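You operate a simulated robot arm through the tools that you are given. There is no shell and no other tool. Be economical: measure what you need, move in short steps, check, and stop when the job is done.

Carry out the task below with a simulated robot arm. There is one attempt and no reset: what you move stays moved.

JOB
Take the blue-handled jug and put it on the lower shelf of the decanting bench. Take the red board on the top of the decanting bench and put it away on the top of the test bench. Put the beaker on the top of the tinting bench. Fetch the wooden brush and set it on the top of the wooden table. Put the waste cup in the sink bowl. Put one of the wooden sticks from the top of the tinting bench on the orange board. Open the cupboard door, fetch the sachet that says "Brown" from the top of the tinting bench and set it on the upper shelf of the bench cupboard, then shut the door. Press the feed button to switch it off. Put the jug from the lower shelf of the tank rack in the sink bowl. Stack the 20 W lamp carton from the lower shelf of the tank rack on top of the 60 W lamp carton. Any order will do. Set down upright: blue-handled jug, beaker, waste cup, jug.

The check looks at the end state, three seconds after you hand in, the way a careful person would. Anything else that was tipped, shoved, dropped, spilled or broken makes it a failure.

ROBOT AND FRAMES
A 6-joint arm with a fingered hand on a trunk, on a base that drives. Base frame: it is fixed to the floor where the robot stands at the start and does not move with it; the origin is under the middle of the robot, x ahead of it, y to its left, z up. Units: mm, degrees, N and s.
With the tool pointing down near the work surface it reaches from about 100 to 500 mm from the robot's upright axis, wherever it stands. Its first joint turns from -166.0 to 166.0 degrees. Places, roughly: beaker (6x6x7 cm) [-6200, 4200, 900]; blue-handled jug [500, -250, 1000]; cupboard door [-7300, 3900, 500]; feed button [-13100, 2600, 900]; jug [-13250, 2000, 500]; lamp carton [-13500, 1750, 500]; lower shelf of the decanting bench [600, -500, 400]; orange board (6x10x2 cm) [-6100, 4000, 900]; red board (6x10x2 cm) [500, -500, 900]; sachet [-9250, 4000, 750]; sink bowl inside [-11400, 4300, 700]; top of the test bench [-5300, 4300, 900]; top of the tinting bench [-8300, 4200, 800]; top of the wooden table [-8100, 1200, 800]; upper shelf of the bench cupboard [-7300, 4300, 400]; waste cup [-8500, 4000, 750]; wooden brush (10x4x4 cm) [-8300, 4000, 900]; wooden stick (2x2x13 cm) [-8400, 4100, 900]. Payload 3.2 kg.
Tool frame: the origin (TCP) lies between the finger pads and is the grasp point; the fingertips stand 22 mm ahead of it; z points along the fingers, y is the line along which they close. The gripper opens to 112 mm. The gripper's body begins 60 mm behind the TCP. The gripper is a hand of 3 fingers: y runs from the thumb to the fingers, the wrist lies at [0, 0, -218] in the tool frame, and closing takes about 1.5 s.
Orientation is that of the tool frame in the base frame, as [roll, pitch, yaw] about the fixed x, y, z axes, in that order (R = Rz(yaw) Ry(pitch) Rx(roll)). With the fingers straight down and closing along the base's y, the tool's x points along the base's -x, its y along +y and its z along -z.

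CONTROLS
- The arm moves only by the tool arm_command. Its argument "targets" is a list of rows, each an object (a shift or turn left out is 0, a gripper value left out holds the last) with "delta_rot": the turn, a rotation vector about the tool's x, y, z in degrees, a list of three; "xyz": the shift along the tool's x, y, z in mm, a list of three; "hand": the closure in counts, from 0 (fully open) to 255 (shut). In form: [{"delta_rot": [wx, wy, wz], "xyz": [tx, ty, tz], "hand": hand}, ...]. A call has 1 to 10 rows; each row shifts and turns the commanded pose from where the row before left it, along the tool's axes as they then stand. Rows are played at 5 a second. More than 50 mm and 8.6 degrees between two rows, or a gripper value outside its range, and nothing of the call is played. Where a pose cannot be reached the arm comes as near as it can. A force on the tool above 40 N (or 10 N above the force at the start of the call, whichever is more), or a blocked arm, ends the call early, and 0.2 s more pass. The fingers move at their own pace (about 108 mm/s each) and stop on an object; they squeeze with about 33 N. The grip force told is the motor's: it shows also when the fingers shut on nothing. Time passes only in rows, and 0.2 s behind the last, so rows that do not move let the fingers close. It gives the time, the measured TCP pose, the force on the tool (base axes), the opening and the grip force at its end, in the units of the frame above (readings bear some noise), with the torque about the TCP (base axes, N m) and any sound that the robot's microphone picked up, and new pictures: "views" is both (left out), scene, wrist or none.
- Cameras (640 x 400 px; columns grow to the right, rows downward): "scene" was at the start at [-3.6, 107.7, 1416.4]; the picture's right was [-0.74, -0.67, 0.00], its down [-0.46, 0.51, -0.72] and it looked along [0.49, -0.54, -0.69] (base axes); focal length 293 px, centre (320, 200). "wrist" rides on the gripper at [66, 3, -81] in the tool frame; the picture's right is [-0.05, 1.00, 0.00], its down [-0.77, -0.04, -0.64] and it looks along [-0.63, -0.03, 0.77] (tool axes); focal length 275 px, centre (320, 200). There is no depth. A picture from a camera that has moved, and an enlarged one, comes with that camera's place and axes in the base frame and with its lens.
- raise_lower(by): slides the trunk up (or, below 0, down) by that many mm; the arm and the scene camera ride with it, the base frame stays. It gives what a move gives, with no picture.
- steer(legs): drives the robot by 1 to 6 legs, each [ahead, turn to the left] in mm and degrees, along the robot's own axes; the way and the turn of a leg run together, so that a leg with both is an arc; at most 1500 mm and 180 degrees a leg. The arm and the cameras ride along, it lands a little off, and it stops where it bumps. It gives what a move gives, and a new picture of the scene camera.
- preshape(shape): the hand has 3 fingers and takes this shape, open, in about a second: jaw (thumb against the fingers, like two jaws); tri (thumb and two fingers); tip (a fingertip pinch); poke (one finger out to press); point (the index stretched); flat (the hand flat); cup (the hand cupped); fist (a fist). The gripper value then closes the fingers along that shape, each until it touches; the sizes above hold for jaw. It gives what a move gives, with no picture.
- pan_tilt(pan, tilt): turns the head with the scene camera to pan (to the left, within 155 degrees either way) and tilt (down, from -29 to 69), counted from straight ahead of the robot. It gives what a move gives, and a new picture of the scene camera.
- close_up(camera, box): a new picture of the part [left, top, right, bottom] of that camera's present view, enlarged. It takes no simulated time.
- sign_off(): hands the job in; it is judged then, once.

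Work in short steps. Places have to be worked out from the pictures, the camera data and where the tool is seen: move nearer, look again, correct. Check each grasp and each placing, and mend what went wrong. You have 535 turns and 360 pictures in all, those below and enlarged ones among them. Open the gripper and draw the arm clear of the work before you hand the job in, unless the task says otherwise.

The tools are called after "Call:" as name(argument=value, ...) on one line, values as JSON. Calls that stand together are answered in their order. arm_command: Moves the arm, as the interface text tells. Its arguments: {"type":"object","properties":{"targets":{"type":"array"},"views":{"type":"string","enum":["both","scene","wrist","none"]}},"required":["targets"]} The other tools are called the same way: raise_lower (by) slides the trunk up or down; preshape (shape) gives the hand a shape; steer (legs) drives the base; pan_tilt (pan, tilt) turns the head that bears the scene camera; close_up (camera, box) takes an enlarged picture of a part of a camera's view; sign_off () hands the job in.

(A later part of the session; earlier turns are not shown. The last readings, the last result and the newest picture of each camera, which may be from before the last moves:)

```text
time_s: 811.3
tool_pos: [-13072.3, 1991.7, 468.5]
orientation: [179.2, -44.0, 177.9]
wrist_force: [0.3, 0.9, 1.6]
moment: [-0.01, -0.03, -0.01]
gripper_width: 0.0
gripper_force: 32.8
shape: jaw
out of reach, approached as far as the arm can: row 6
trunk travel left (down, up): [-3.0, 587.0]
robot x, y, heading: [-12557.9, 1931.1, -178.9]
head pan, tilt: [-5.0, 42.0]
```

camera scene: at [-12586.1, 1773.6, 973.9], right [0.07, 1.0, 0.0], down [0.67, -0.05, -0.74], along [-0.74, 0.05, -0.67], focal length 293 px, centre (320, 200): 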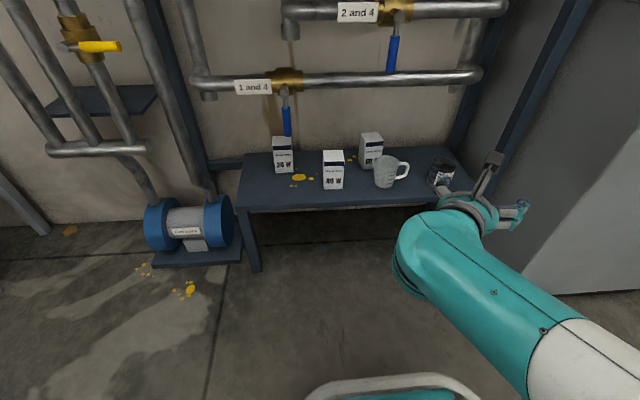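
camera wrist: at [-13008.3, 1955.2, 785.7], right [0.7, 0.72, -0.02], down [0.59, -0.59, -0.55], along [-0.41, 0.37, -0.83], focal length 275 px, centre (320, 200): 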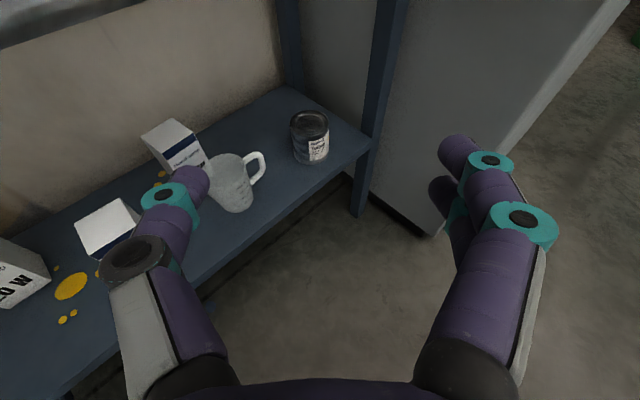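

Height is fine now. I shift right so the closed fist lines up with the jug's handle (y≈2088), and push the handle back gently to turn the jug.

Call:
arm_command(targets=[{"xyz": [0, 50, 0]}, {"xyz": [0, 51, 0]}], views="none")

Call:
steer(legs=[[238, 0]])

Call:
close_up(camera="scene", box=[220, 60, 480, 220])

```text
refused: row 2 steps farther than a row can; nothing moved
```

```text
time_s: 813.1
tool_pos: [-13313.4, 1990.1, 468.2]
orientation: [-179.9, -44.2, 176.3]
wrist_force: [0.4, 0.1, 0.3]
moment: [0.02, 0.0, 0.02]
gripper_width: 0.1
gripper_force: 33.4
shape: jaw
trunk travel left (down, up): [-3.0, 587.0]
robot x, y, heading: [-12797.1, 1929.3, -179.3]
head pan, tilt: [-5.0, 42.0]
camera scene: at [-12821.5, 1770.4, 974.6], right [0.07, 1.0, 0.0], down [0.67, -0.05, -0.74], along [-0.74, 0.06, -0.67], focal length 293 px, centre (320, 200)
```

scene: 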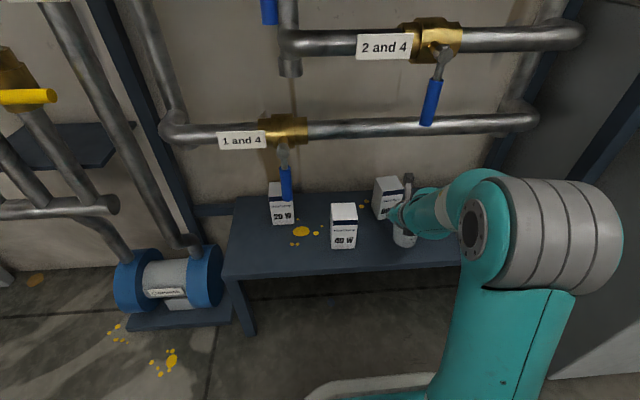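

```text
2.46 times, centred on (350, 140) of scene
camera zoom: at [-12821.5, 1770.4, 974.6], right [0.07, 1.0, 0.0], down [0.67, -0.05, -0.74], along [-0.74, 0.06, -0.67], focal length 721 px, centre (246, 348)
```

zoom: 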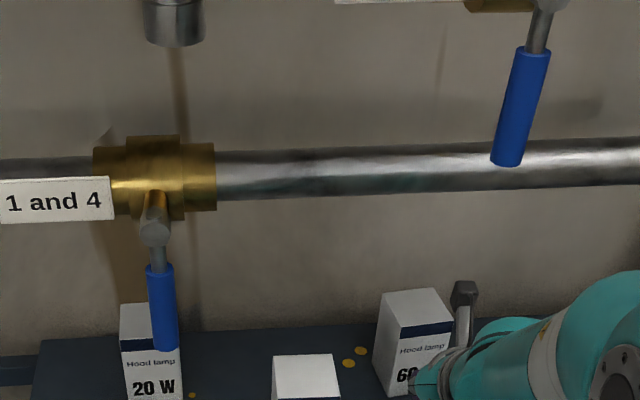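

The side shift was refused but the drive went ahead, so the fist is now beside the jug. I look from the wrist.

Call:
arm_command(targets=[{}], views="wrist")

```text
time_s: 813.5
tool_pos: [-13313.7, 1991.1, 469.1]
orientation: [-179.9, -44.2, 176.3]
wrist_force: [0.3, 0.2, -0.3]
moment: [0.03, 0.01, 0.02]
gripper_width: 0.0
gripper_force: 32.8
shape: jaw
trunk travel left (down, up): [-3.0, 587.0]
robot x, y, heading: [-12802.3, 1923.1, -179.3]
head pan, tilt: [-5.0, 42.0]
camera wrist: at [-13304.6, 1994.1, 572.2], right [0.1, 0.99, -0.03], down [0.99, -0.1, -0.08], along [-0.08, -0.03, -1.0], focal length 275 px, centre (320, 200)
```

wrist: 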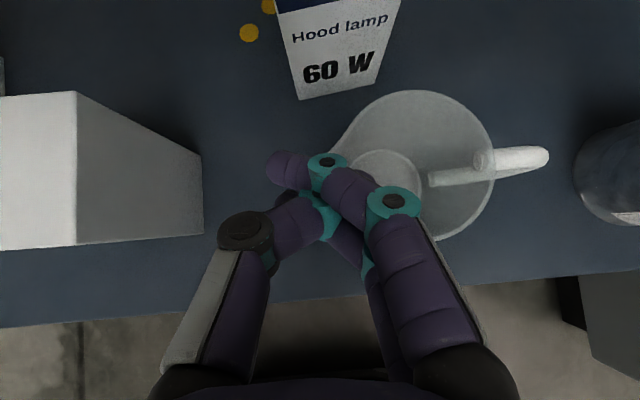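

Now I see it properly: the jug is about 61 mm in diameter, 80 mm high, centre (-13330, 2028), handle towards +y. I back off, yaw the hand 28°, open it, and approach so that the fingers clear the handle.

Call:
steer(legs=[[-112, 0]])

Call:
arm_command(targets=[{"delta_rot": [-5, 0, 5], "hand": 50}, {"delta_rot": [-5, 0, 5]}, {"delta_rot": [-5, 0, 5]}, {"delta_rot": [-4, 0, 4]}, {}, {"xyz": [-10, -12, 10]}, {"xyz": [-8, -12, 8]}], views="none")

```text
time_s: 814.7
tool_pos: [-13203.0, 1992.0, 468.7]
orientation: [-180.0, -44.2, 176.2]
wrist_force: [0.1, 0.2, 0.1]
moment: [-0.01, 0.0, 0.02]
gripper_width: 0.3
gripper_force: 32.9
shape: jaw
trunk travel left (down, up): [-3.0, 587.0]
robot x, y, heading: [-12691.3, 1925.3, -179.1]
head pan, tilt: [-5.0, 42.0]
camera scene: at [-12712.1, 1771.8, 974.6], right [0.08, 1.0, 0.0], down [0.67, -0.05, -0.74], along [-0.74, 0.06, -0.67], focal length 293 px, centre (320, 200)
```

scene: 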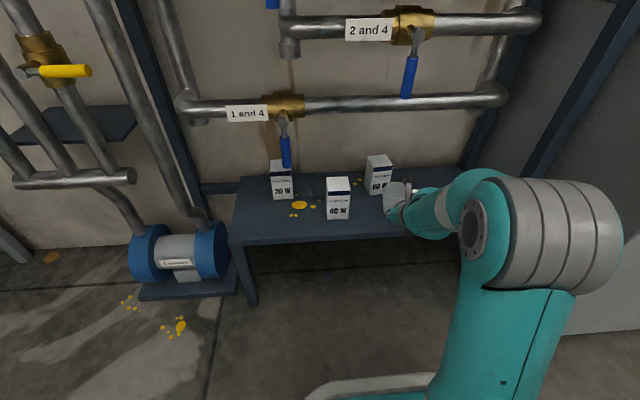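

```text
time_s: 816.3
tool_pos: [-13209.9, 1968.1, 439.1]
orientation: [179.8, -42.2, 159.6]
wrist_force: [-0.6, 0.1, 0.0]
moment: [0.0, 0.02, 0.03]
gripper_width: 90.1
gripper_force: 0.1
shape: jaw
out of reach, approached as far as the arm can: row 1, 2
trunk travel left (down, up): [-3.0, 587.0]
robot x, y, heading: [-12692.9, 1928.8, -179.1]
head pan, tilt: [-5.0, 42.0]
```

Call:
arm_command(targets=[{"xyz": [22, 7, 20]}, {"xyz": [22, 7, 20]}], views="wrist")

```text
time_s: 816.9
tool_pos: [-13260.5, 2003.6, 439.4]
orientation: [179.8, -42.2, 159.7]
wrist_force: [-0.4, 0.2, -0.2]
moment: [-0.03, 0.04, 0.0]
gripper_width: 90.0
gripper_force: 0.0
shape: jaw
trunk travel left (down, up): [-3.0, 587.0]
robot x, y, heading: [-12690.3, 1927.8, -179.4]
head pan, tilt: [-5.0, 42.0]
camera wrist: at [-13254.4, 2004.4, 543.3], right [0.38, 0.92, -0.03], down [0.92, -0.38, -0.05], along [-0.05, -0.01, -1.0], focal length 275 px, centre (320, 200)
```

wrist: 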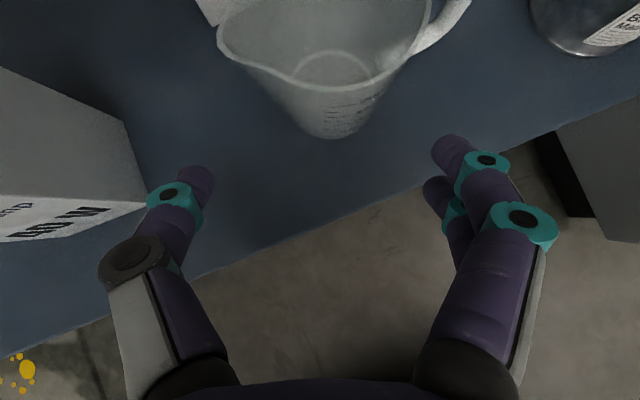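

The jug is centred; I advance 34 mm (the fingertips reach its middle, just short of the handle) and close.

Call:
arm_command(targets=[{"xyz": [13, 1, 12]}, {"xyz": [13, 1, 12]}, {"hand": 255}, {}, {}, {}, {}, {}, {}], views="wrist")

```text
time_s: 818.9
tool_pos: [-13292.9, 2016.9, 438.5]
orientation: [179.8, -42.1, 159.7]
wrist_force: [0.7, 0.2, -0.4]
moment: [0.02, 0.02, -0.04]
gripper_width: 0.2
gripper_force: 32.6
shape: jaw
trunk travel left (down, up): [-3.0, 587.0]
robot x, y, heading: [-12691.1, 1927.9, -179.5]
head pan, tilt: [-5.0, 42.0]
camera wrist: at [-13287.6, 2018.3, 542.5], right [0.38, 0.92, -0.03], down [0.92, -0.38, -0.05], along [-0.05, -0.01, -1.0], focal length 275 px, centre (320, 200)
```

wrist: 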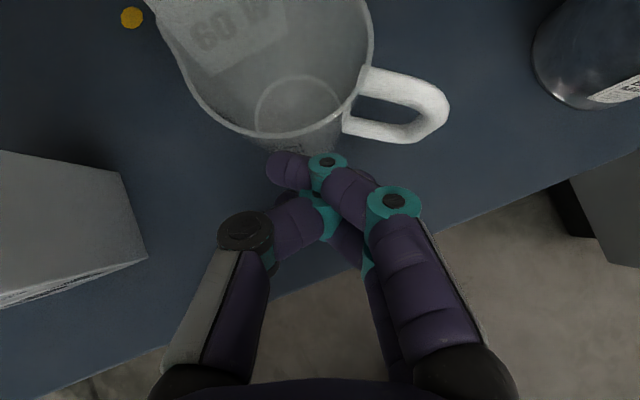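

The jug was squeezed away towards the 60 W carton. I'll use the closed fist inside its mouth to draw it back to the front of the shelf, then pinch its rim.

Call:
arm_command(targets=[{"xyz": [30, 0, -33]}, {"xyz": [19.3, -6.5, 17.5]}, {"xyz": [19.3, -6.5, 17.5]}, {"xyz": [-8, 0, 9]}, {"xyz": [-8, 0, 9]}, {}], views="wrist")

```text
time_s: 820.3
tool_pos: [-13345.4, 2021.9, 459.9]
orientation: [179.9, -42.0, 159.7]
wrist_force: [-0.3, -0.1, 0.0]
moment: [-0.02, -0.02, 0.01]
gripper_width: 0.0
gripper_force: 32.9
shape: jaw
trunk travel left (down, up): [-3.0, 587.0]
robot x, y, heading: [-12691.5, 1926.4, -179.2]
head pan, tilt: [-5.0, 42.0]
camera wrist: at [-13340.2, 2023.8, 563.5], right [0.38, 0.92, -0.03], down [0.92, -0.38, -0.05], along [-0.05, -0.01, -1.0], focal length 275 px, centre (320, 200)
```

wrist: 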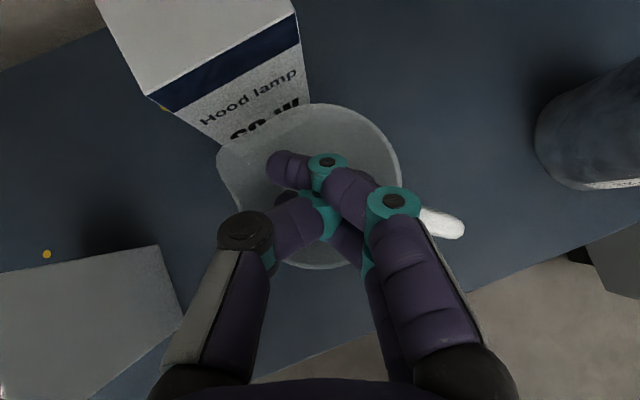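

The fist is inside the rim. I draw the jug ~62 mm towards the front.

Call:
arm_command(targets=[{"xyz": [-15, 0, -14]}, {"xyz": [-15, 0, -14]}, {"xyz": [-15, 0, -14]}, {"xyz": [-15, 0, -13]}, {}, {"xyz": [20, 0, -22]}, {"xyz": [20, 0, -22]}], views="wrist")

```text
time_s: 821.9
tool_pos: [-13267.4, 1994.0, 520.2]
orientation: [179.8, -42.1, 159.7]
wrist_force: [0.6, -0.4, 0.2]
moment: [0.0, -0.01, 0.0]
gripper_width: 0.1
gripper_force: 32.7
shape: jaw
trunk travel left (down, up): [-3.0, 587.0]
robot x, y, heading: [-12694.4, 1929.0, -179.4]
head pan, tilt: [-5.0, 42.0]
camera wrist: at [-13263.6, 1995.8, 624.8], right [0.38, 0.92, -0.03], down [0.92, -0.38, -0.05], along [-0.05, -0.01, -1.0], focal length 275 px, centre (320, 200)
```

wrist: 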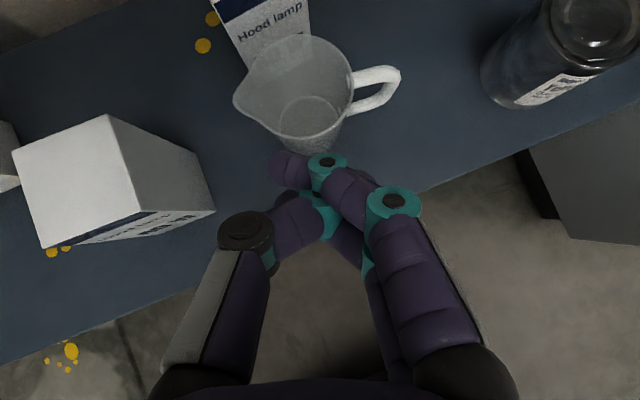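

The fist slipped out; the jug is at (-13340, 2007), rim z≈451. I now pinch its left wall: thumb outside, two fingers inside.

Call:
arm_command(targets=[{"xyz": [0, -24, 0], "hand": 165}, {"xyz": [0, -24, 0]}, {"xyz": [28.5, 0, 26]}, {"xyz": [28.5, 0, 26]}, {"xyz": [-13.4, 0, 14.8]}], views="wrist")

```text
time_s: 823.1
tool_pos: [-13358.6, 1976.6, 501.5]
orientation: [179.7, -42.2, 159.7]
wrist_force: [0.0, 0.1, 0.7]
moment: [0.01, -0.01, 0.02]
gripper_width: 39.0
gripper_force: 0.1
shape: jaw
trunk travel left (down, up): [-3.0, 587.0]
robot x, y, heading: [-12694.8, 1928.8, -179.3]
head pan, tilt: [-5.0, 42.0]
camera wrist: at [-13353.5, 1978.2, 605.2], right [0.38, 0.92, -0.03], down [0.92, -0.38, -0.05], along [-0.05, -0.01, -1.0], focal length 275 px, centre (320, 200)
```

wrist: 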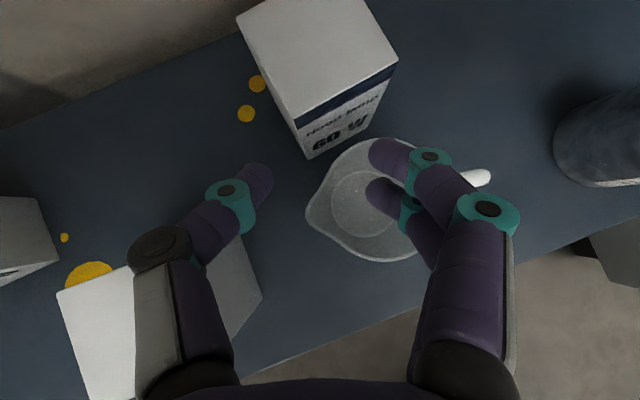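

The left wall is between thumb and fingers. I go 8 mm further, descend 40 mm, and pinch, then lift slightly.

Call:
arm_command(targets=[{"xyz": [-7.5, 0, 20]}, {"xyz": [-13, 0, 14.5]}, {"hand": 255}, {}, {}, {}, {}, {}, {"xyz": [10, 0, -11]}, {"xyz": [14, 0, -15]}], views="wrist")

```text
time_s: 825.3
tool_pos: [-13366.2, 1980.2, 494.3]
orientation: [179.6, -42.1, 159.7]
wrist_force: [-0.8, 0.1, 0.0]
moment: [-0.03, -0.04, 0.0]
gripper_width: 0.0
gripper_force: 32.9
shape: jaw
trunk travel left (down, up): [-3.0, 587.0]
robot x, y, heading: [-12693.2, 1925.0, -179.1]
head pan, tilt: [-5.0, 42.0]
camera wrist: at [-13360.2, 1980.6, 598.5], right [0.38, 0.92, -0.03], down [0.92, -0.38, -0.04], along [-0.05, -0.01, -1.0], focal length 275 px, centre (320, 200)
```

wrist: 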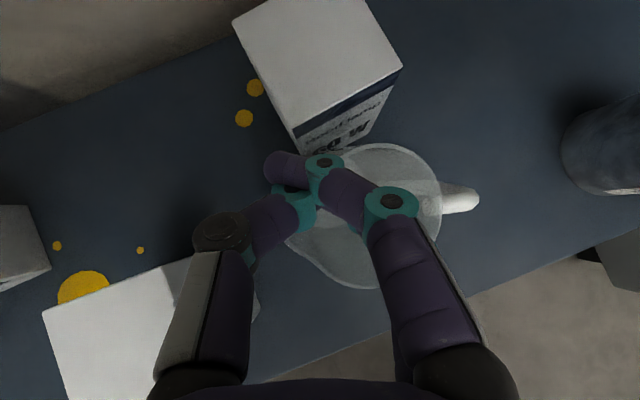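

The jug is lifted, held by its rim. I lift a bit more, back out, and drive to the sink.

Call:
arm_command(targets=[{"xyz": [14, 0, -15]}], views="none")

Call:
steer(legs=[[-300, 0], [0, -122.5], [1500, 0], [200, 0], [0, 31.5]])

Call:
raise_lower(by=400)

Call:
raise_lower(by=100)

Call:
arm_command(targets=[{"xyz": [-22, 0, -20]}, {"xyz": [-22, 0, -20]}, {"xyz": [-22, 0, -20]}, {"xyz": [-22, 0, -20]}, {"xyz": [-22, 0, -20]}], views="wrist")

```text
time_s: 825.7
tool_pos: [-13365.1, 1977.6, 512.9]
orientation: [179.5, -42.7, 159.8]
wrist_force: [0.6, 0.1, 0.1]
moment: [-0.02, -0.05, 0.0]
gripper_width: 0.0
gripper_force: 33.5
shape: jaw
out of reach, approached as far as the arm can: row 1
trunk travel left (down, up): [-3.0, 587.0]
robot x, y, heading: [-12689.3, 1927.3, -179.1]
head pan, tilt: [-5.0, 42.0]
```

```text
time_s: 842.5
tool_pos: [-11505.9, 4059.3, 513.4]
orientation: [179.5, -42.6, 71.2]
wrist_force: [0.3, 0.4, -0.7]
moment: [-0.01, 0.0, 0.01]
gripper_width: 0.1
gripper_force: 33.1
shape: jaw
trunk travel left (down, up): [-3.0, 587.0]
robot x, y, heading: [-11538.0, 3388.2, 92.3]
head pan, tilt: [-5.0, 42.0]
camera scene: at [-11696.5, 3406.4, 974.6], right [1.0, -0.05, 0.0], down [-0.03, -0.67, -0.74], along [0.04, 0.74, -0.67], focal length 293 px, centre (320, 200)
```

scene: 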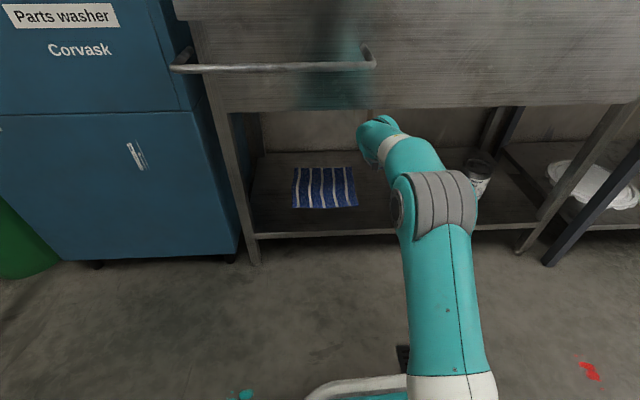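

```text
time_s: 844.4
tool_pos: [-11499.4, 4057.6, 689.5]
orientation: [178.9, -42.3, 71.4]
wrist_force: [6.8, 3.7, 1.1]
moment: [-0.6, 1.0, 0.44]
gripper_width: 0.0
gripper_force: 32.5
shape: jaw
trunk travel left (down, up): [-181.0, 409.0]
robot x, y, heading: [-11538.8, 3389.9, 91.4]
head pan, tilt: [-5.0, 42.0]
stopped: the force on the tool passed its limit at 60 N (the readings are from after the stop); the commanded pose is now the measured one
```

```text
time_s: 845.7
tool_pos: [-11500.8, 4058.4, 787.9]
orientation: [178.9, -42.1, 71.3]
wrist_force: [-0.6, 0.0, -0.1]
moment: [0.03, -0.01, 0.02]
gripper_width: 0.1
gripper_force: 33.1
shape: jaw
trunk travel left (down, up): [-281.0, 309.0]
robot x, y, heading: [-11539.2, 3386.4, 91.7]
head pan, tilt: [-5.0, 42.0]
```

```text
time_s: 846.9
tool_pos: [-11551.1, 3919.5, 787.2]
orientation: [178.9, -42.2, 71.4]
wrist_force: [-0.1, 0.1, 0.2]
moment: [0.0, -0.03, 0.0]
gripper_width: 0.2
gripper_force: 33.2
shape: jaw
trunk travel left (down, up): [-281.0, 309.0]
robot x, y, heading: [-11538.2, 3385.3, 91.9]
head pan, tilt: [-5.0, 42.0]
camera wrist: at [-11551.7, 3914.7, 891.4], right [0.93, -0.36, -0.02], down [-0.36, -0.93, -0.05], along [0.0, 0.05, -1.0], focal length 275 px, centre (320, 200)
```

wrist: 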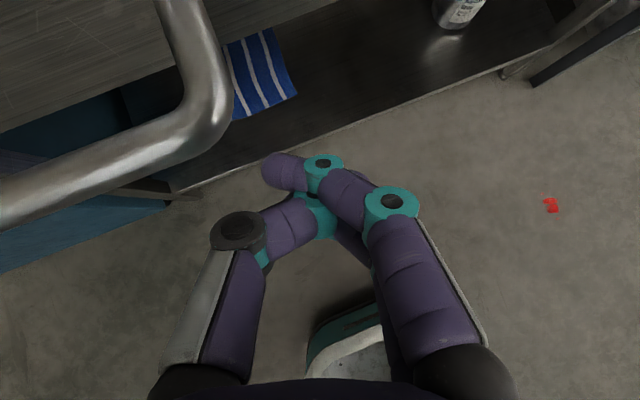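

The hand is empty: the jug came off when the arm rose under the sink front. I back off and look for it.

Call:
steer(legs=[[-500, 0]])

```text
time_s: 849.9
tool_pos: [-11537.3, 3419.2, 787.6]
orientation: [178.9, -42.0, 71.9]
wrist_force: [0.3, 0.4, -1.1]
moment: [0.02, -0.02, -0.01]
gripper_width: 0.0
gripper_force: 32.8
shape: jaw
trunk travel left (down, up): [-281.0, 309.0]
robot x, y, heading: [-11518.0, 2885.3, 92.4]
head pan, tilt: [-5.0, 42.0]
camera scene: at [-11678.3, 2905.2, 1252.6], right [1.0, -0.05, 0.0], down [-0.03, -0.67, -0.74], along [0.03, 0.74, -0.67], focal length 293 px, centre (320, 200)
```

scene: 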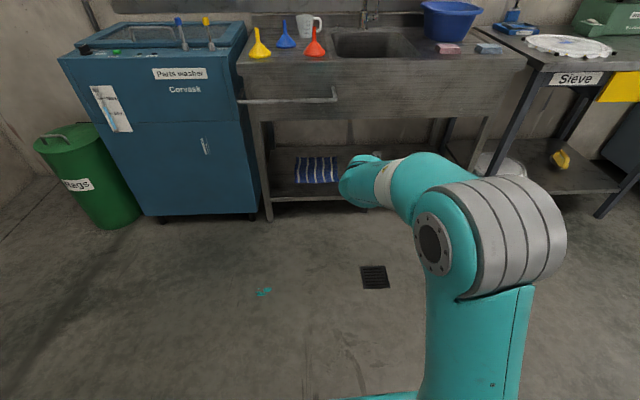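

Call:
pan_tilt(pan=112, tilt=28)

```text
time_s: 851.8
tool_pos: [-11538.7, 3418.5, 786.8]
orientation: [178.8, -42.1, 71.9]
wrist_force: [-0.4, 0.1, 0.3]
moment: [0.01, 0.02, -0.01]
gripper_width: 0.0
gripper_force: 33.4
shape: jaw
trunk travel left (down, up): [-281.0, 309.0]
robot x, y, heading: [-11520.2, 2884.7, 92.6]
head pan, tilt: [112.0, 28.0]
camera scene: at [-11765.3, 2784.0, 1274.0], right [-0.41, 0.91, 0.0], down [0.43, 0.19, -0.88], along [-0.8, -0.36, -0.47], focal length 293 px, centre (320, 200)
```

scene: 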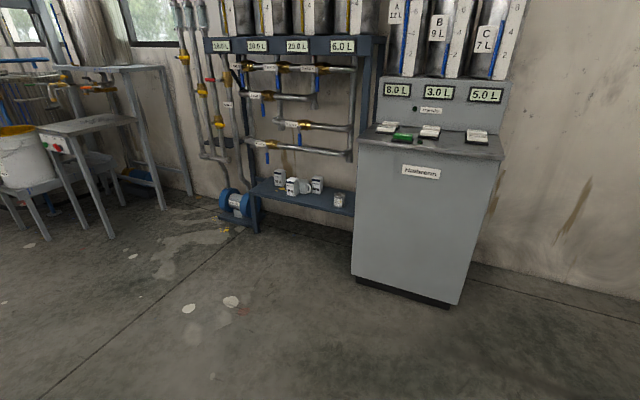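

The jug is still standing on the rack shelf (and the feed lamp is off). It had been held by its spout lip, which slipped. I go back, this time turning the hand so I can pinch the wall away from the spout.

Call:
raise_lower(by=-278)

Call:
arm_command(targets=[{"delta_rot": [5.4, 0, -5.9], "hand": 165}, {"delta_rot": [5.4, 0, -5.9]}, {"delta_rot": [5.4, 0, -5.9]}, {"delta_rot": [5.4, 0, -5.9]}, {"delta_rot": [5.4, 0, -5.9]}], views="none")

Call:
steer(legs=[[0, 136.5], [1192, 0], [0, -49.1], [340, 0]])

Call:
arm_command(targets=[{}], views="wrist")

```text
time_s: 854.6
tool_pos: [-11537.4, 3418.9, 509.0]
orientation: [178.9, -42.2, 71.9]
wrist_force: [-0.2, 0.1, -0.8]
moment: [0.0, 0.03, 0.02]
gripper_width: 0.0
gripper_force: 33.0
shape: jaw
trunk travel left (down, up): [-3.0, 587.0]
robot x, y, heading: [-11522.3, 2886.2, 92.0]
head pan, tilt: [112.0, 28.0]
```

```text
time_s: 855.9
tool_pos: [-11574.2, 3429.3, 503.9]
orientation: [176.2, -49.5, 104.0]
wrist_force: [0.4, 1.1, 0.1]
moment: [0.01, 0.01, 0.01]
gripper_width: 39.0
gripper_force: 0.2
shape: jaw
out of reach, approached as far as the arm can: row 3, 4, 5
trunk travel left (down, up): [-3.0, 587.0]
robot x, y, heading: [-11521.1, 2881.0, 92.2]
head pan, tilt: [112.0, 28.0]
```

```text
time_s: 871.5
tool_pos: [-13194.0, 1978.0, 505.1]
orientation: [176.0, -49.5, -169.0]
wrist_force: [0.0, 0.4, -0.4]
moment: [0.0, 0.02, -0.01]
gripper_width: 39.2
gripper_force: 0.1
shape: jaw
trunk travel left (down, up): [-3.0, 587.0]
robot x, y, heading: [-12654.4, 2002.2, 179.4]
head pan, tilt: [112.0, 28.0]
camera scene: at [-12556.1, 1752.6, 996.0], right [-0.93, -0.36, 0.0], down [-0.17, 0.44, -0.88], along [0.32, -0.82, -0.47], focal length 293 px, centre (320, 200)
```

scene: 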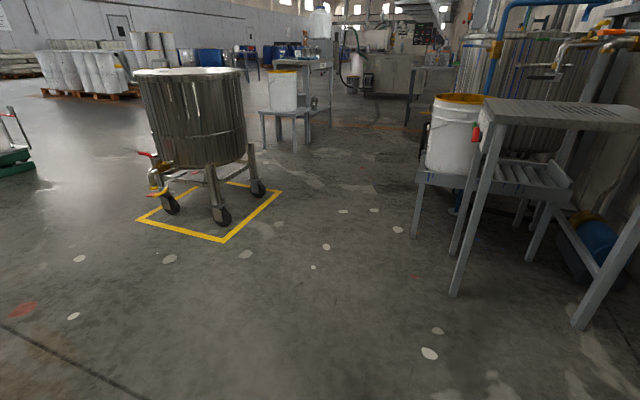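

```text
time_s: 871.9
tool_pos: [-13195.0, 1977.7, 505.8]
orientation: [176.0, -49.5, -169.0]
wrist_force: [0.2, 0.0, 0.0]
moment: [0.01, 0.0, -0.02]
gripper_width: 39.3
gripper_force: 0.3
shape: jaw
trunk travel left (down, up): [-3.0, 587.0]
robot x, y, heading: [-12647.7, 2002.9, 179.3]
head pan, tilt: [112.0, 28.0]
camera wrist: at [-13175.7, 1979.1, 607.6], right [-0.11, 0.99, 0.01], down [0.98, 0.11, -0.18], along [-0.18, -0.01, -0.98], focal length 275 px, centre (320, 200)
```

wrist: 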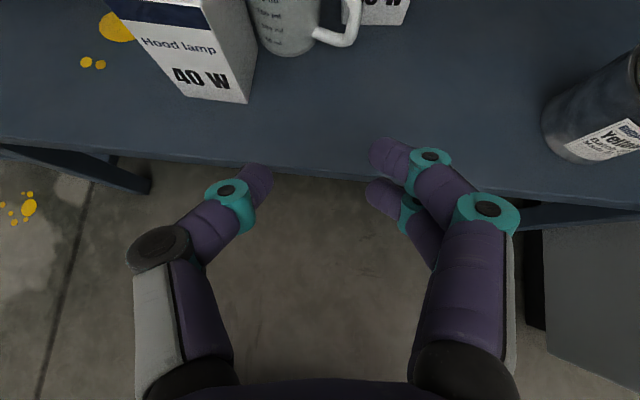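

The jug has moved back between the two cartons. I'll hook deep inside its mouth with the closed fingers and draw it straight to the front.

Call:
arm_command(targets=[{"xyz": [0, -47, 0], "hand": 255}, {}, {}, {}], views="none")

Call:
steer(legs=[[172, 0]])

Call:
arm_command(targets=[{"xyz": [6, 0, 7]}], views="wrist")

```text
time_s: 872.9
tool_pos: [-13192.6, 1946.0, 509.8]
orientation: [176.8, -49.4, -169.0]
wrist_force: [0.3, -0.1, -0.1]
moment: [-0.03, 0.03, 0.01]
gripper_width: 0.0
gripper_force: 33.3
shape: jaw
out of reach, approached as far as the arm can: row 1
trunk travel left (down, up): [-3.0, 587.0]
robot x, y, heading: [-12643.7, 2001.7, 179.2]
head pan, tilt: [112.0, 28.0]
```

```text
time_s: 874.4
tool_pos: [-13367.1, 1946.9, 508.5]
orientation: [176.8, -49.3, -168.9]
wrist_force: [0.6, 0.2, 0.4]
moment: [-0.01, -0.02, 0.0]
gripper_width: 0.0
gripper_force: 33.1
shape: jaw
trunk travel left (down, up): [-3.0, 587.0]
robot x, y, heading: [-12821.8, 2003.5, 179.1]
head pan, tilt: [112.0, 28.0]
camera scene: at [-12728.8, 1755.0, 996.0], right [-0.93, -0.36, 0.0], down [-0.17, 0.44, -0.88], along [0.32, -0.82, -0.47], focal length 293 px, centre (320, 200)
```

scene: 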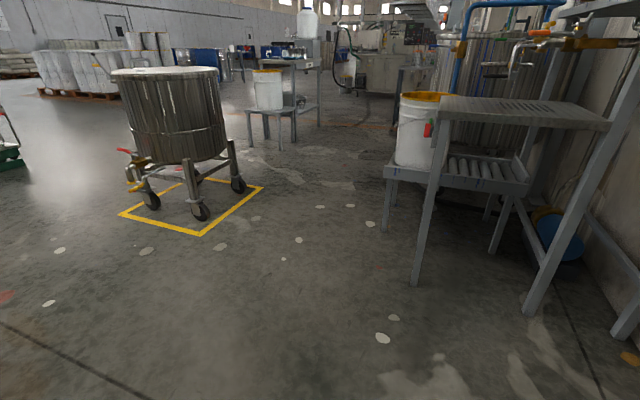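

```text
time_s: 874.8
tool_pos: [-13373.7, 1944.1, 509.9]
orientation: [176.8, -49.3, -168.9]
wrist_force: [-0.1, 0.3, 0.1]
moment: [0.0, 0.03, 0.01]
gripper_width: 0.2
gripper_force: 32.8
shape: jaw
trunk travel left (down, up): [-3.0, 587.0]
robot x, y, heading: [-12817.9, 2007.1, 179.3]
head pan, tilt: [112.0, 28.0]
camera wrist: at [-13357.0, 1947.7, 611.2], right [-0.12, 0.99, 0.0], down [0.98, 0.12, -0.17], along [-0.17, -0.02, -0.99], focal length 275 px, centre (320, 200)
```

wrist: 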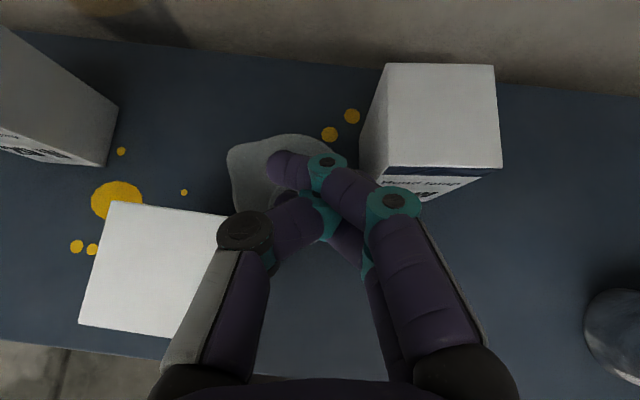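

Call:
steer(legs=[[30, 1.9]])

Call:
arm_command(targets=[{"xyz": [-15, 0, 13]}, {"xyz": [-15, 0, 13]}, {"xyz": [-11, 0, 9]}, {}, {"xyz": [-13, 0, -15]}, {"xyz": [-13, 0, -15]}, {"xyz": [-13, 0, -15]}, {"xyz": [-13, 0, -15]}, {"xyz": [-10, 0, -12]}], views="wrist")

```text
time_s: 875.6
tool_pos: [-13403.4, 1927.7, 508.6]
orientation: [176.8, -49.3, -167.0]
wrist_force: [0.1, 0.0, -0.2]
moment: [-0.01, 0.01, 0.01]
gripper_width: 0.0
gripper_force: 33.3
shape: jaw
trunk travel left (down, up): [-3.0, 587.0]
robot x, y, heading: [-12853.0, 2004.0, -178.9]
head pan, tilt: [112.0, 28.0]
camera scene: at [-12750.8, 1758.1, 996.0], right [-0.92, -0.39, 0.0], down [-0.19, 0.43, -0.88], along [0.35, -0.81, -0.47], focal length 293 px, centre (320, 200)
```

scene: 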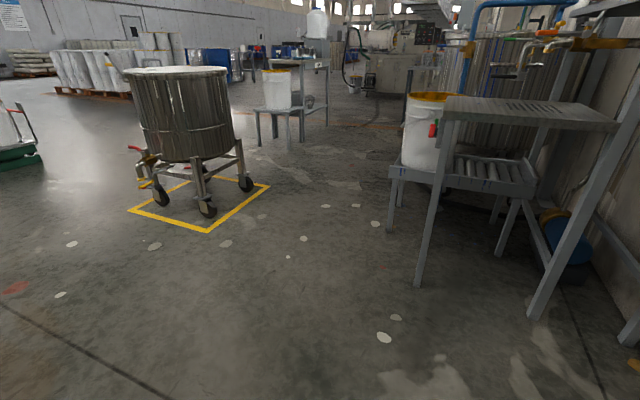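

```text
time_s: 877.6
tool_pos: [-13310.6, 1954.6, 457.2]
orientation: [177.2, -49.3, -166.9]
wrist_force: [-0.3, -0.1, -0.8]
moment: [0.0, -0.02, 0.02]
gripper_width: 0.2
gripper_force: 32.9
shape: jaw
out of reach, approached as far as the arm can: row 2, 3
trunk travel left (down, up): [-3.0, 587.0]
robot x, y, heading: [-12850.0, 2004.8, -178.8]
head pan, tilt: [112.0, 28.0]
camera wrist: at [-13293.2, 1960.0, 559.8], right [-0.16, 0.99, 0.0], down [0.97, 0.16, -0.17], along [-0.17, -0.03, -0.99], focal length 275 px, centre (320, 200)
```

wrist: 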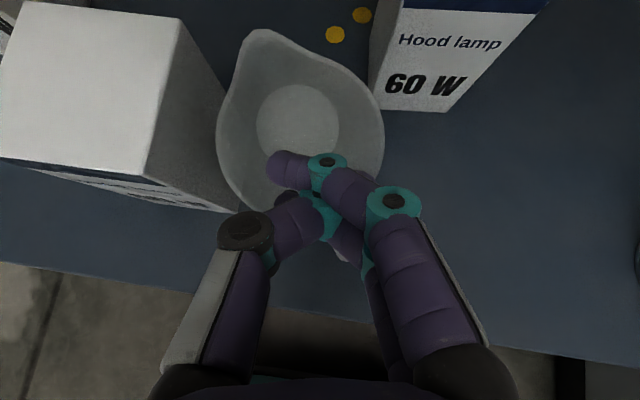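

It follows now. I draw it 60 mm further to the front, then rise, open, and set up over its right wall (handle now faces me, spout at the back).

Call:
arm_command(targets=[{"xyz": [-13, 0, -15]}, {"xyz": [-13, 0, -15]}, {"xyz": [-13, 0, -15]}, {"xyz": [19.8, 0, -17]}, {"xyz": [19.8, 0, -17]}, {"xyz": [0, 30, 0], "hand": 165}, {"xyz": [20.8, 0, 24.3]}, {}], views="wrist")

```text
time_s: 879.4
tool_pos: [-13321.8, 1983.4, 517.0]
orientation: [176.8, -49.2, -167.0]
wrist_force: [0.6, -0.1, 0.4]
moment: [0.0, 0.01, 0.01]
gripper_width: 39.2
gripper_force: 0.1
shape: jaw
out of reach, approached as far as the arm can: row 2, 3
trunk travel left (down, up): [-3.0, 587.0]
robot x, y, heading: [-12849.8, 2005.4, -178.8]
head pan, tilt: [112.0, 28.0]
camera wrist: at [-13303.2, 1986.8, 619.8], right [-0.15, 0.99, 0.0], down [0.97, 0.15, -0.17], along [-0.17, -0.03, -0.99], focal length 275 px, centre (320, 200)
```

wrist: 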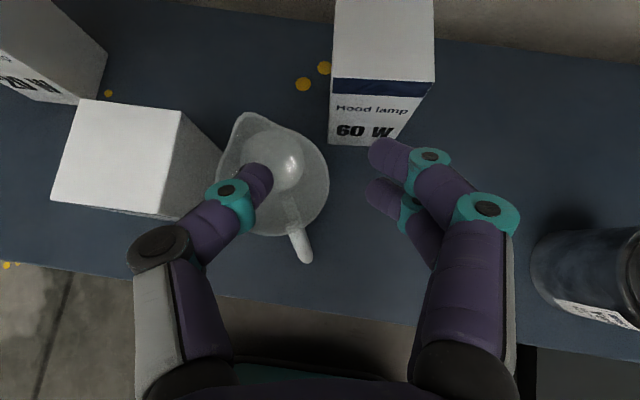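

The right wall is 8 mm off the hand's centre. I correct, descend 55 mm, pinch the wall and lift.

Call:
arm_command(targets=[{"xyz": [18, 8, 21]}, {"xyz": [-21, 0, 18]}, {"xyz": [-21, 0, 18]}, {"hand": 255}, {}, {}, {}, {}, {}, {"xyz": [17, 0, -14.5]}], views="wrist")

```text
time_s: 881.6
tool_pos: [-13349.8, 1986.9, 486.1]
orientation: [176.8, -49.2, -167.0]
wrist_force: [-0.3, 1.0, -0.2]
moment: [-0.02, 0.01, -0.06]
gripper_width: 0.0
gripper_force: 33.0
shape: jaw
trunk travel left (down, up): [-3.0, 587.0]
robot x, y, heading: [-12855.3, 2000.7, -179.0]
head pan, tilt: [112.0, 28.0]
camera wrist: at [-13331.9, 1990.7, 588.3], right [-0.15, 0.99, 0.0], down [0.97, 0.15, -0.17], along [-0.17, -0.03, -0.99], focal length 275 px, centre (320, 200)
```

wrist: 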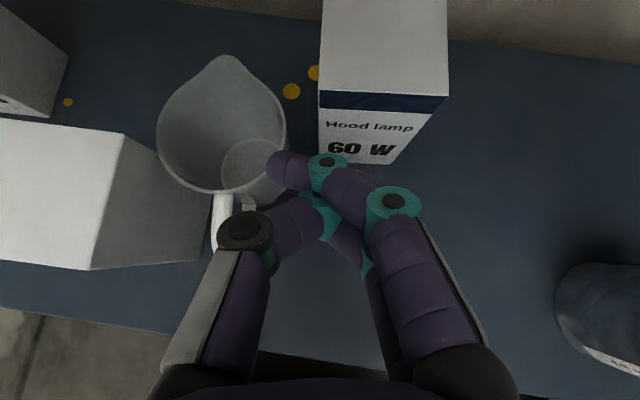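

The jug slid aside. Its handle now faces me at about (-13331, 1937); I'll grip the handle right under its top end instead. I retract, open, turn the base slightly left, and come in low.

Call:
arm_command(targets=[{"xyz": [-24.5, 0, -28.5]}, {"xyz": [-24.5, 0, -28.5], "hand": 105}, {}], views="none")

Call:
steer(legs=[[0, 6]])

Call:
arm_command(targets=[{"xyz": [-20.5, 0, 17.5]}, {"xyz": [-20.5, 0, 17.5]}, {"xyz": [19.5, 0, 22.8]}], views="wrist")

```text
time_s: 882.4
tool_pos: [-13275.4, 2000.4, 485.8]
orientation: [176.7, -49.3, -167.1]
wrist_force: [0.4, 1.2, 0.1]
moment: [-0.01, 0.01, 0.0]
gripper_width: 65.9
gripper_force: 0.0
shape: jaw
trunk travel left (down, up): [-3.0, 587.0]
robot x, y, heading: [-12853.0, 2002.2, -178.9]
head pan, tilt: [112.0, 28.0]
```

```text
time_s: 883.4
tool_pos: [-13272.7, 1955.5, 486.8]
orientation: [176.9, -49.3, -161.1]
wrist_force: [-0.2, 0.1, -0.5]
moment: [-0.01, 0.02, -0.03]
gripper_width: 65.3
gripper_force: 0.1
shape: jaw
trunk travel left (down, up): [-3.0, 587.0]
robot x, y, heading: [-12851.8, 2004.7, -172.8]
head pan, tilt: [112.0, 28.0]
camera scene: at [-12725.3, 1769.9, 996.0], right [-0.87, -0.49, 0.0], down [-0.23, 0.41, -0.88], along [0.43, -0.77, -0.47], focal length 293 px, centre (320, 200)
```

scene: 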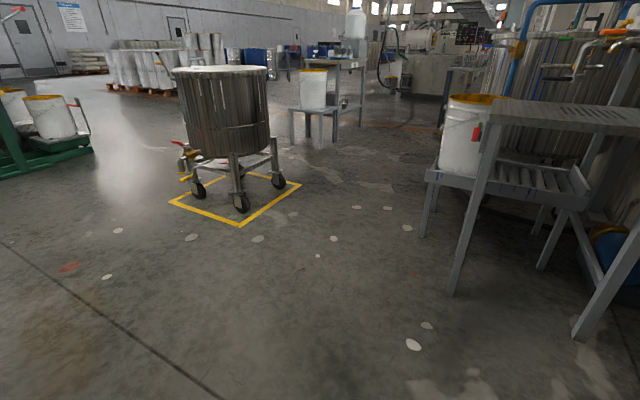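

```text
time_s: 884.2
tool_pos: [-13318.2, 1950.6, 438.7]
orientation: [176.7, -49.2, -161.0]
wrist_force: [-0.9, 0.1, -0.5]
moment: [-0.04, -0.01, 0.01]
gripper_width: 65.5
gripper_force: 0.1
shape: jaw
out of reach, approached as far as the arm can: row 1, 2
trunk travel left (down, up): [-3.0, 587.0]
robot x, y, heading: [-12850.3, 1999.7, -172.5]
head pan, tilt: [112.0, 28.0]
camera wrist: at [-13300.0, 1956.0, 542.1], right [-0.26, 0.97, 0.0], down [0.95, 0.25, -0.17], along [-0.17, -0.04, -0.99], focal length 275 px, centre (320, 200)
```

wrist: 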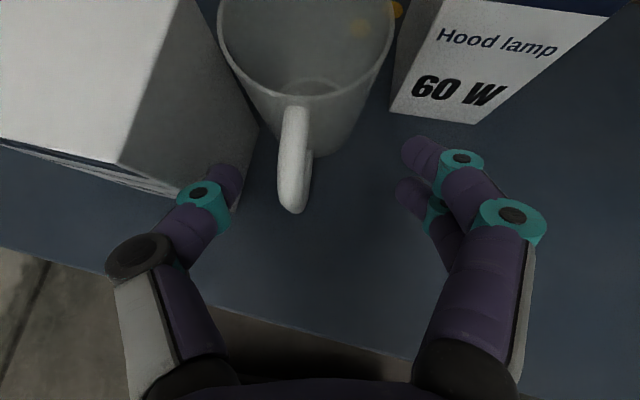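

The handle is right between the fingers. I shift 8 mm left, 4 mm in, close on it, and lift.

Call:
arm_command(targets=[{"xyz": [3, -8, 3]}, {"hand": 255}, {}, {}, {}, {}, {}, {"xyz": [11, 0, -9.5]}, {"xyz": [19, 0, -16]}, {}], views="wrist")

```text
time_s: 886.4
tool_pos: [-13320.3, 1939.2, 478.7]
orientation: [176.8, -49.3, -161.0]
wrist_force: [-0.6, -0.2, -0.1]
moment: [-0.01, 0.0, 0.02]
gripper_width: 0.0
gripper_force: 32.5
shape: jaw
trunk travel left (down, up): [-3.0, 587.0]
robot x, y, heading: [-12848.3, 2002.0, -172.6]
head pan, tilt: [112.0, 28.0]
camera wrist: at [-13302.4, 1944.5, 581.5], right [-0.26, 0.97, 0.0], down [0.95, 0.25, -0.17], along [-0.17, -0.04, -0.99], focal length 275 px, centre (320, 200)
```

wrist: 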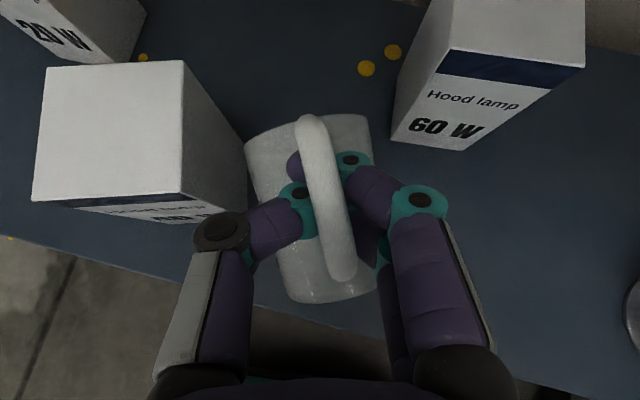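

The jug is hooked by its handle, hanging lengthwise like a suitcase, securely caged. I carry it that way to the sink and will right it there. First I lift a little, back out and drive.

Call:
arm_command(targets=[{"xyz": [11.4, 0, -9.8]}, {"xyz": [7.6, 0, -6.5]}], views="none")

Call:
steer(legs=[[-300, 0], [0, -138.5], [1500, 0], [165, 0], [0, 41.1]])

Call:
raise_lower(by=400)

Call:
raise_lower(by=90)

```text
time_s: 887.0
tool_pos: [-13319.9, 1939.7, 504.8]
orientation: [176.8, -49.2, -161.1]
wrist_force: [0.0, -0.3, -1.1]
moment: [-0.02, 0.0, 0.02]
gripper_width: 0.1
gripper_force: 33.0
shape: jaw
trunk travel left (down, up): [-3.0, 587.0]
robot x, y, heading: [-12850.5, 2004.8, -172.7]
head pan, tilt: [112.0, 28.0]
```

```text
time_s: 904.9
tool_pos: [-11380.8, 3751.6, 502.5]
orientation: [176.7, -49.3, 99.6]
wrist_force: [-0.2, -0.4, -0.4]
moment: [0.01, 0.03, 0.01]
gripper_width: 0.0
gripper_force: 33.0
shape: jaw
trunk travel left (down, up): [-3.0, 587.0]
robot x, y, heading: [-11391.4, 3276.9, 87.8]
head pan, tilt: [112.0, 28.0]
camera scene: at [-11646.3, 3196.7, 996.0], right [-0.34, 0.94, 0.0], down [0.44, 0.16, -0.88], along [-0.83, -0.3, -0.47], focal length 293 px, centre (320, 200)
```

scene: 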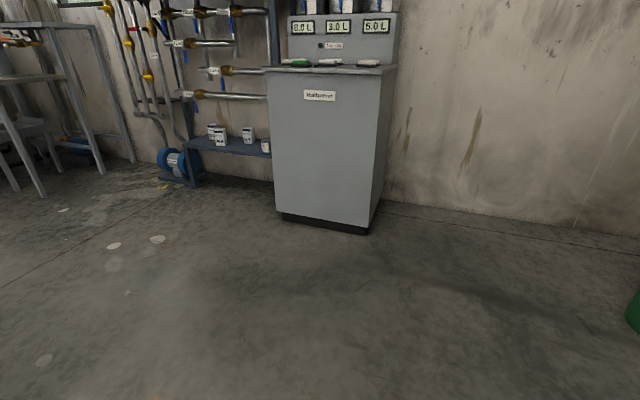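

```text
time_s: 908.7
tool_pos: [-11381.3, 3751.4, 903.0]
orientation: [176.8, -49.3, 99.5]
wrist_force: [0.0, 0.3, 0.0]
moment: [0.01, -0.03, -0.03]
gripper_width: 0.2
gripper_force: 33.4
shape: jaw
trunk travel left (down, up): [-403.0, 187.0]
robot x, y, heading: [-11393.1, 3277.6, 87.8]
head pan, tilt: [112.0, 28.0]
```

```text
time_s: 910.0
tool_pos: [-11380.3, 3751.1, 992.5]
orientation: [176.8, -49.2, 99.6]
wrist_force: [0.2, 0.5, -1.1]
moment: [0.01, 0.01, 0.0]
gripper_width: 0.0
gripper_force: 32.9
shape: jaw
trunk travel left (down, up): [-493.0, 97.0]
robot x, y, heading: [-11391.9, 3280.1, 88.0]
head pan, tilt: [112.0, 28.0]
```

Call:
steer(legs=[[0, 10], [480, 0], [0, -8]])

Call:
arm_command(targets=[{"xyz": [19.5, 0, 22.8]}, {"xyz": [19.5, 0, 22.8]}, {"xyz": [19.5, 0, 22.8]}], views="wrist")

```text
time_s: 914.1
tool_pos: [-11454.0, 4228.1, 993.5]
orientation: [176.9, -49.3, 101.0]
wrist_force: [0.2, 0.5, -0.3]
moment: [0.0, 0.02, 0.02]
gripper_width: 0.0
gripper_force: 33.1
shape: jaw
trunk travel left (down, up): [-493.0, 97.0]
robot x, y, heading: [-11456.8, 3756.1, 89.2]
head pan, tilt: [112.0, 28.0]
camera scene: at [-11705.9, 3667.2, 1486.1], right [-0.36, 0.93, 0.0], down [0.44, 0.17, -0.88], along [-0.82, -0.32, -0.47], focal length 293 px, centre (320, 200)
```

scene: 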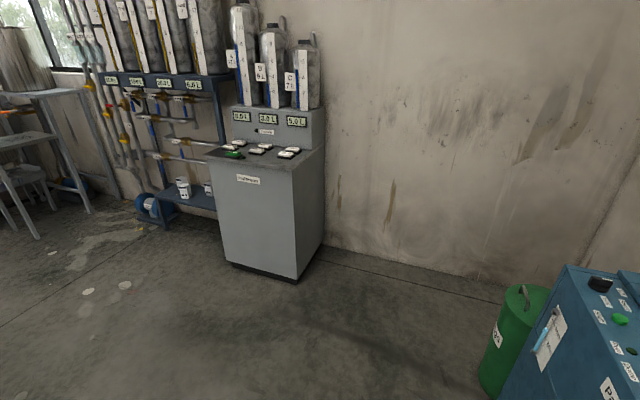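

```text
time_s: 914.9
tool_pos: [-11468.1, 4316.4, 993.8]
orientation: [176.7, -49.2, 101.1]
wrist_force: [0.2, -0.4, -0.5]
moment: [0.0, 0.01, -0.05]
gripper_width: 0.3
gripper_force: 33.0
shape: jaw
trunk travel left (down, up): [-493.0, 97.0]
robot x, y, heading: [-11455.0, 3754.4, 89.3]
head pan, tilt: [112.0, 28.0]
camera wrist: at [-11465.8, 4299.9, 1095.9], right [0.99, 0.12, 0.0], down [0.12, -0.98, -0.17], along [-0.02, 0.17, -0.99], focal length 275 px, centre (320, 200)
```

wrist: 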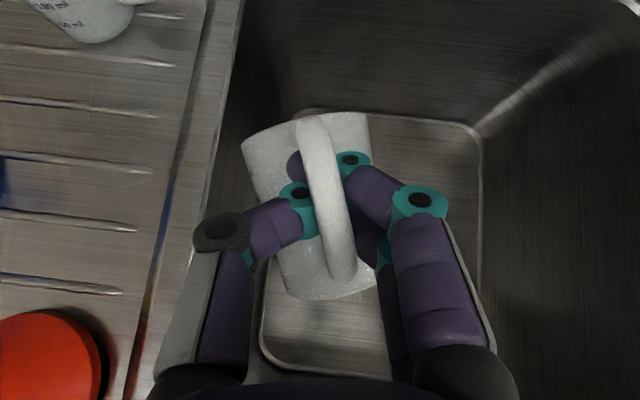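

The jug is held over the bowl. I lower it until it lies on the bottom.

Call:
raise_lower(by=-232)

Call:
arm_command(targets=[{"xyz": [-4, 0, 3.4]}, {"xyz": [-4, 0, 3.4]}, {"xyz": [-4, 0, 3.4]}, {"xyz": [-4, 0, 3.4]}, {"xyz": [-4, 0, 3.4]}, {"xyz": [-4, 0, 3.4]}], views="none")

```text
time_s: 917.4
tool_pos: [-11468.7, 4318.9, 771.7]
orientation: [176.5, -50.5, 101.3]
wrist_force: [0.1, 0.7, -0.6]
moment: [-0.03, 0.0, -0.03]
gripper_width: 0.0
gripper_force: 33.0
shape: jaw
trunk travel left (down, up): [-261.0, 329.0]
robot x, y, heading: [-11453.4, 3753.2, 89.5]
head pan, tilt: [112.0, 28.0]
```

```text
time_s: 918.7
tool_pos: [-11499.5, 4337.2, 760.2]
orientation: [170.1, -50.3, 108.0]
wrist_force: [-13.3, -11.7, -19.4]
moment: [1.99, -0.65, -0.97]
gripper_width: 0.0
gripper_force: 32.6
shape: jaw
trunk travel left (down, up): [-261.0, 329.0]
robot x, y, heading: [-11455.4, 3758.6, 88.8]
head pan, tilt: [112.0, 28.0]
stopped in row 6: the arm was blocked; the commanded pose is now the measured one
```

The arm meets the sink front in this tilt. I raise again, bring the hand back a bit and make it steeper (the jug just swings), then lower.

Call:
raise_lower(by=232)

Call:
arm_command(targets=[{"xyz": [-30.5, 0, -36.5]}, {"xyz": [-30.5, 0, -36.5]}, {"delta_rot": [2, -8, 0]}, {"delta_rot": [2, -8, 0]}, {"delta_rot": [2, -8, 0]}, {"delta_rot": [2, -8, 0]}, {"delta_rot": [2, -6, 0]}], views="none")

```text
time_s: 921.2
tool_pos: [-11484.1, 4332.5, 992.3]
orientation: [172.1, -51.3, 105.7]
wrist_force: [0.6, -0.5, -0.4]
moment: [0.02, -0.04, -0.01]
gripper_width: 0.0
gripper_force: 33.1
shape: jaw
trunk travel left (down, up): [-493.0, 97.0]
robot x, y, heading: [-11455.7, 3758.3, 89.0]
head pan, tilt: [112.0, 28.0]
```

```text
time_s: 922.8
tool_pos: [-11479.2, 4241.1, 991.7]
orientation: [-176.2, -22.0, 104.8]
wrist_force: [-0.1, 0.5, -0.2]
moment: [-0.01, 0.03, 0.02]
gripper_width: 0.0
gripper_force: 32.9
shape: jaw
out of reach, approached as far as the arm can: row 3, 4
trunk travel left (down, up): [-493.0, 97.0]
robot x, y, heading: [-11457.5, 3755.3, 89.0]
head pan, tilt: [112.0, 28.0]
```

Call:
arm_command(targets=[{"delta_rot": [0, -7, 0], "xyz": [0, 20, 0]}, {"delta_rot": [-2, -7, 0], "xyz": [0, 18, 0]}, {"xyz": [-8, 0, 0]}], views="none")

Call:
raise_lower(by=-240)

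Call:
arm_command(targets=[{"xyz": [0, 0, 4]}, {"xyz": [0, 0, 4]}, {"xyz": [0, 0, 4]}, {"xyz": [0, 0, 4]}, {"xyz": [0, 0, 4]}, {"xyz": [0, 0, 4]}], views="none")

```text
time_s: 923.6
tool_pos: [-11440.7, 4243.2, 989.6]
orientation: [-178.3, -8.2, 105.8]
wrist_force: [0.8, -0.2, -1.3]
moment: [0.0, -0.01, -0.01]
gripper_width: 0.0
gripper_force: 33.8
shape: jaw
trunk travel left (down, up): [-493.0, 97.0]
robot x, y, heading: [-11457.1, 3754.4, 88.9]
head pan, tilt: [112.0, 28.0]
```

```text
time_s: 926.1
tool_pos: [-11440.1, 4243.7, 751.8]
orientation: [-178.5, -8.4, 105.9]
wrist_force: [-0.8, 2.0, 31.6]
moment: [0.16, -0.2, -0.05]
gripper_width: 0.0
gripper_force: 33.0
shape: jaw
trunk travel left (down, up): [-253.0, 337.0]
robot x, y, heading: [-11454.9, 3758.0, 89.2]
head pan, tilt: [112.0, 28.0]
```

```text
time_s: 926.5
tool_pos: [-11440.8, 4244.9, 751.1]
orientation: [-178.8, -8.9, 105.9]
wrist_force: [-1.2, 0.4, 25.0]
moment: [0.01, -0.13, 0.01]
gripper_width: 0.1
gripper_force: 33.4
shape: jaw
trunk travel left (down, up): [-253.0, 337.0]
robot x, y, heading: [-11458.3, 3758.3, 88.7]
head pan, tilt: [112.0, 28.0]
stopped in row 1: the force on the tool passed its limit at 46 N (the readings are from after the stop); the commanded pose is now the measured one
```

Call:
arm_command(targets=[{"xyz": [0, 0, -5]}, {}], views="wrist")

```text
time_s: 927.1
tool_pos: [-11440.3, 4243.5, 752.0]
orientation: [-178.5, -8.4, 105.8]
wrist_force: [-0.3, 0.9, 5.3]
moment: [0.04, -0.08, -0.02]
gripper_width: 0.0
gripper_force: 33.2
shape: jaw
trunk travel left (down, up): [-253.0, 337.0]
robot x, y, heading: [-11453.9, 3753.7, 89.0]
head pan, tilt: [112.0, 28.0]
camera wrist: at [-11450.0, 4297.6, 841.9], right [0.97, 0.23, -0.03], down [0.21, -0.83, 0.52], along [0.09, -0.51, -0.85], focal length 275 px, centre (320, 200)
```

wrist: 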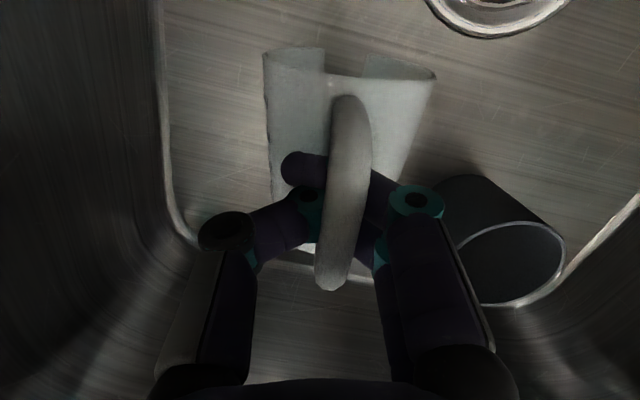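

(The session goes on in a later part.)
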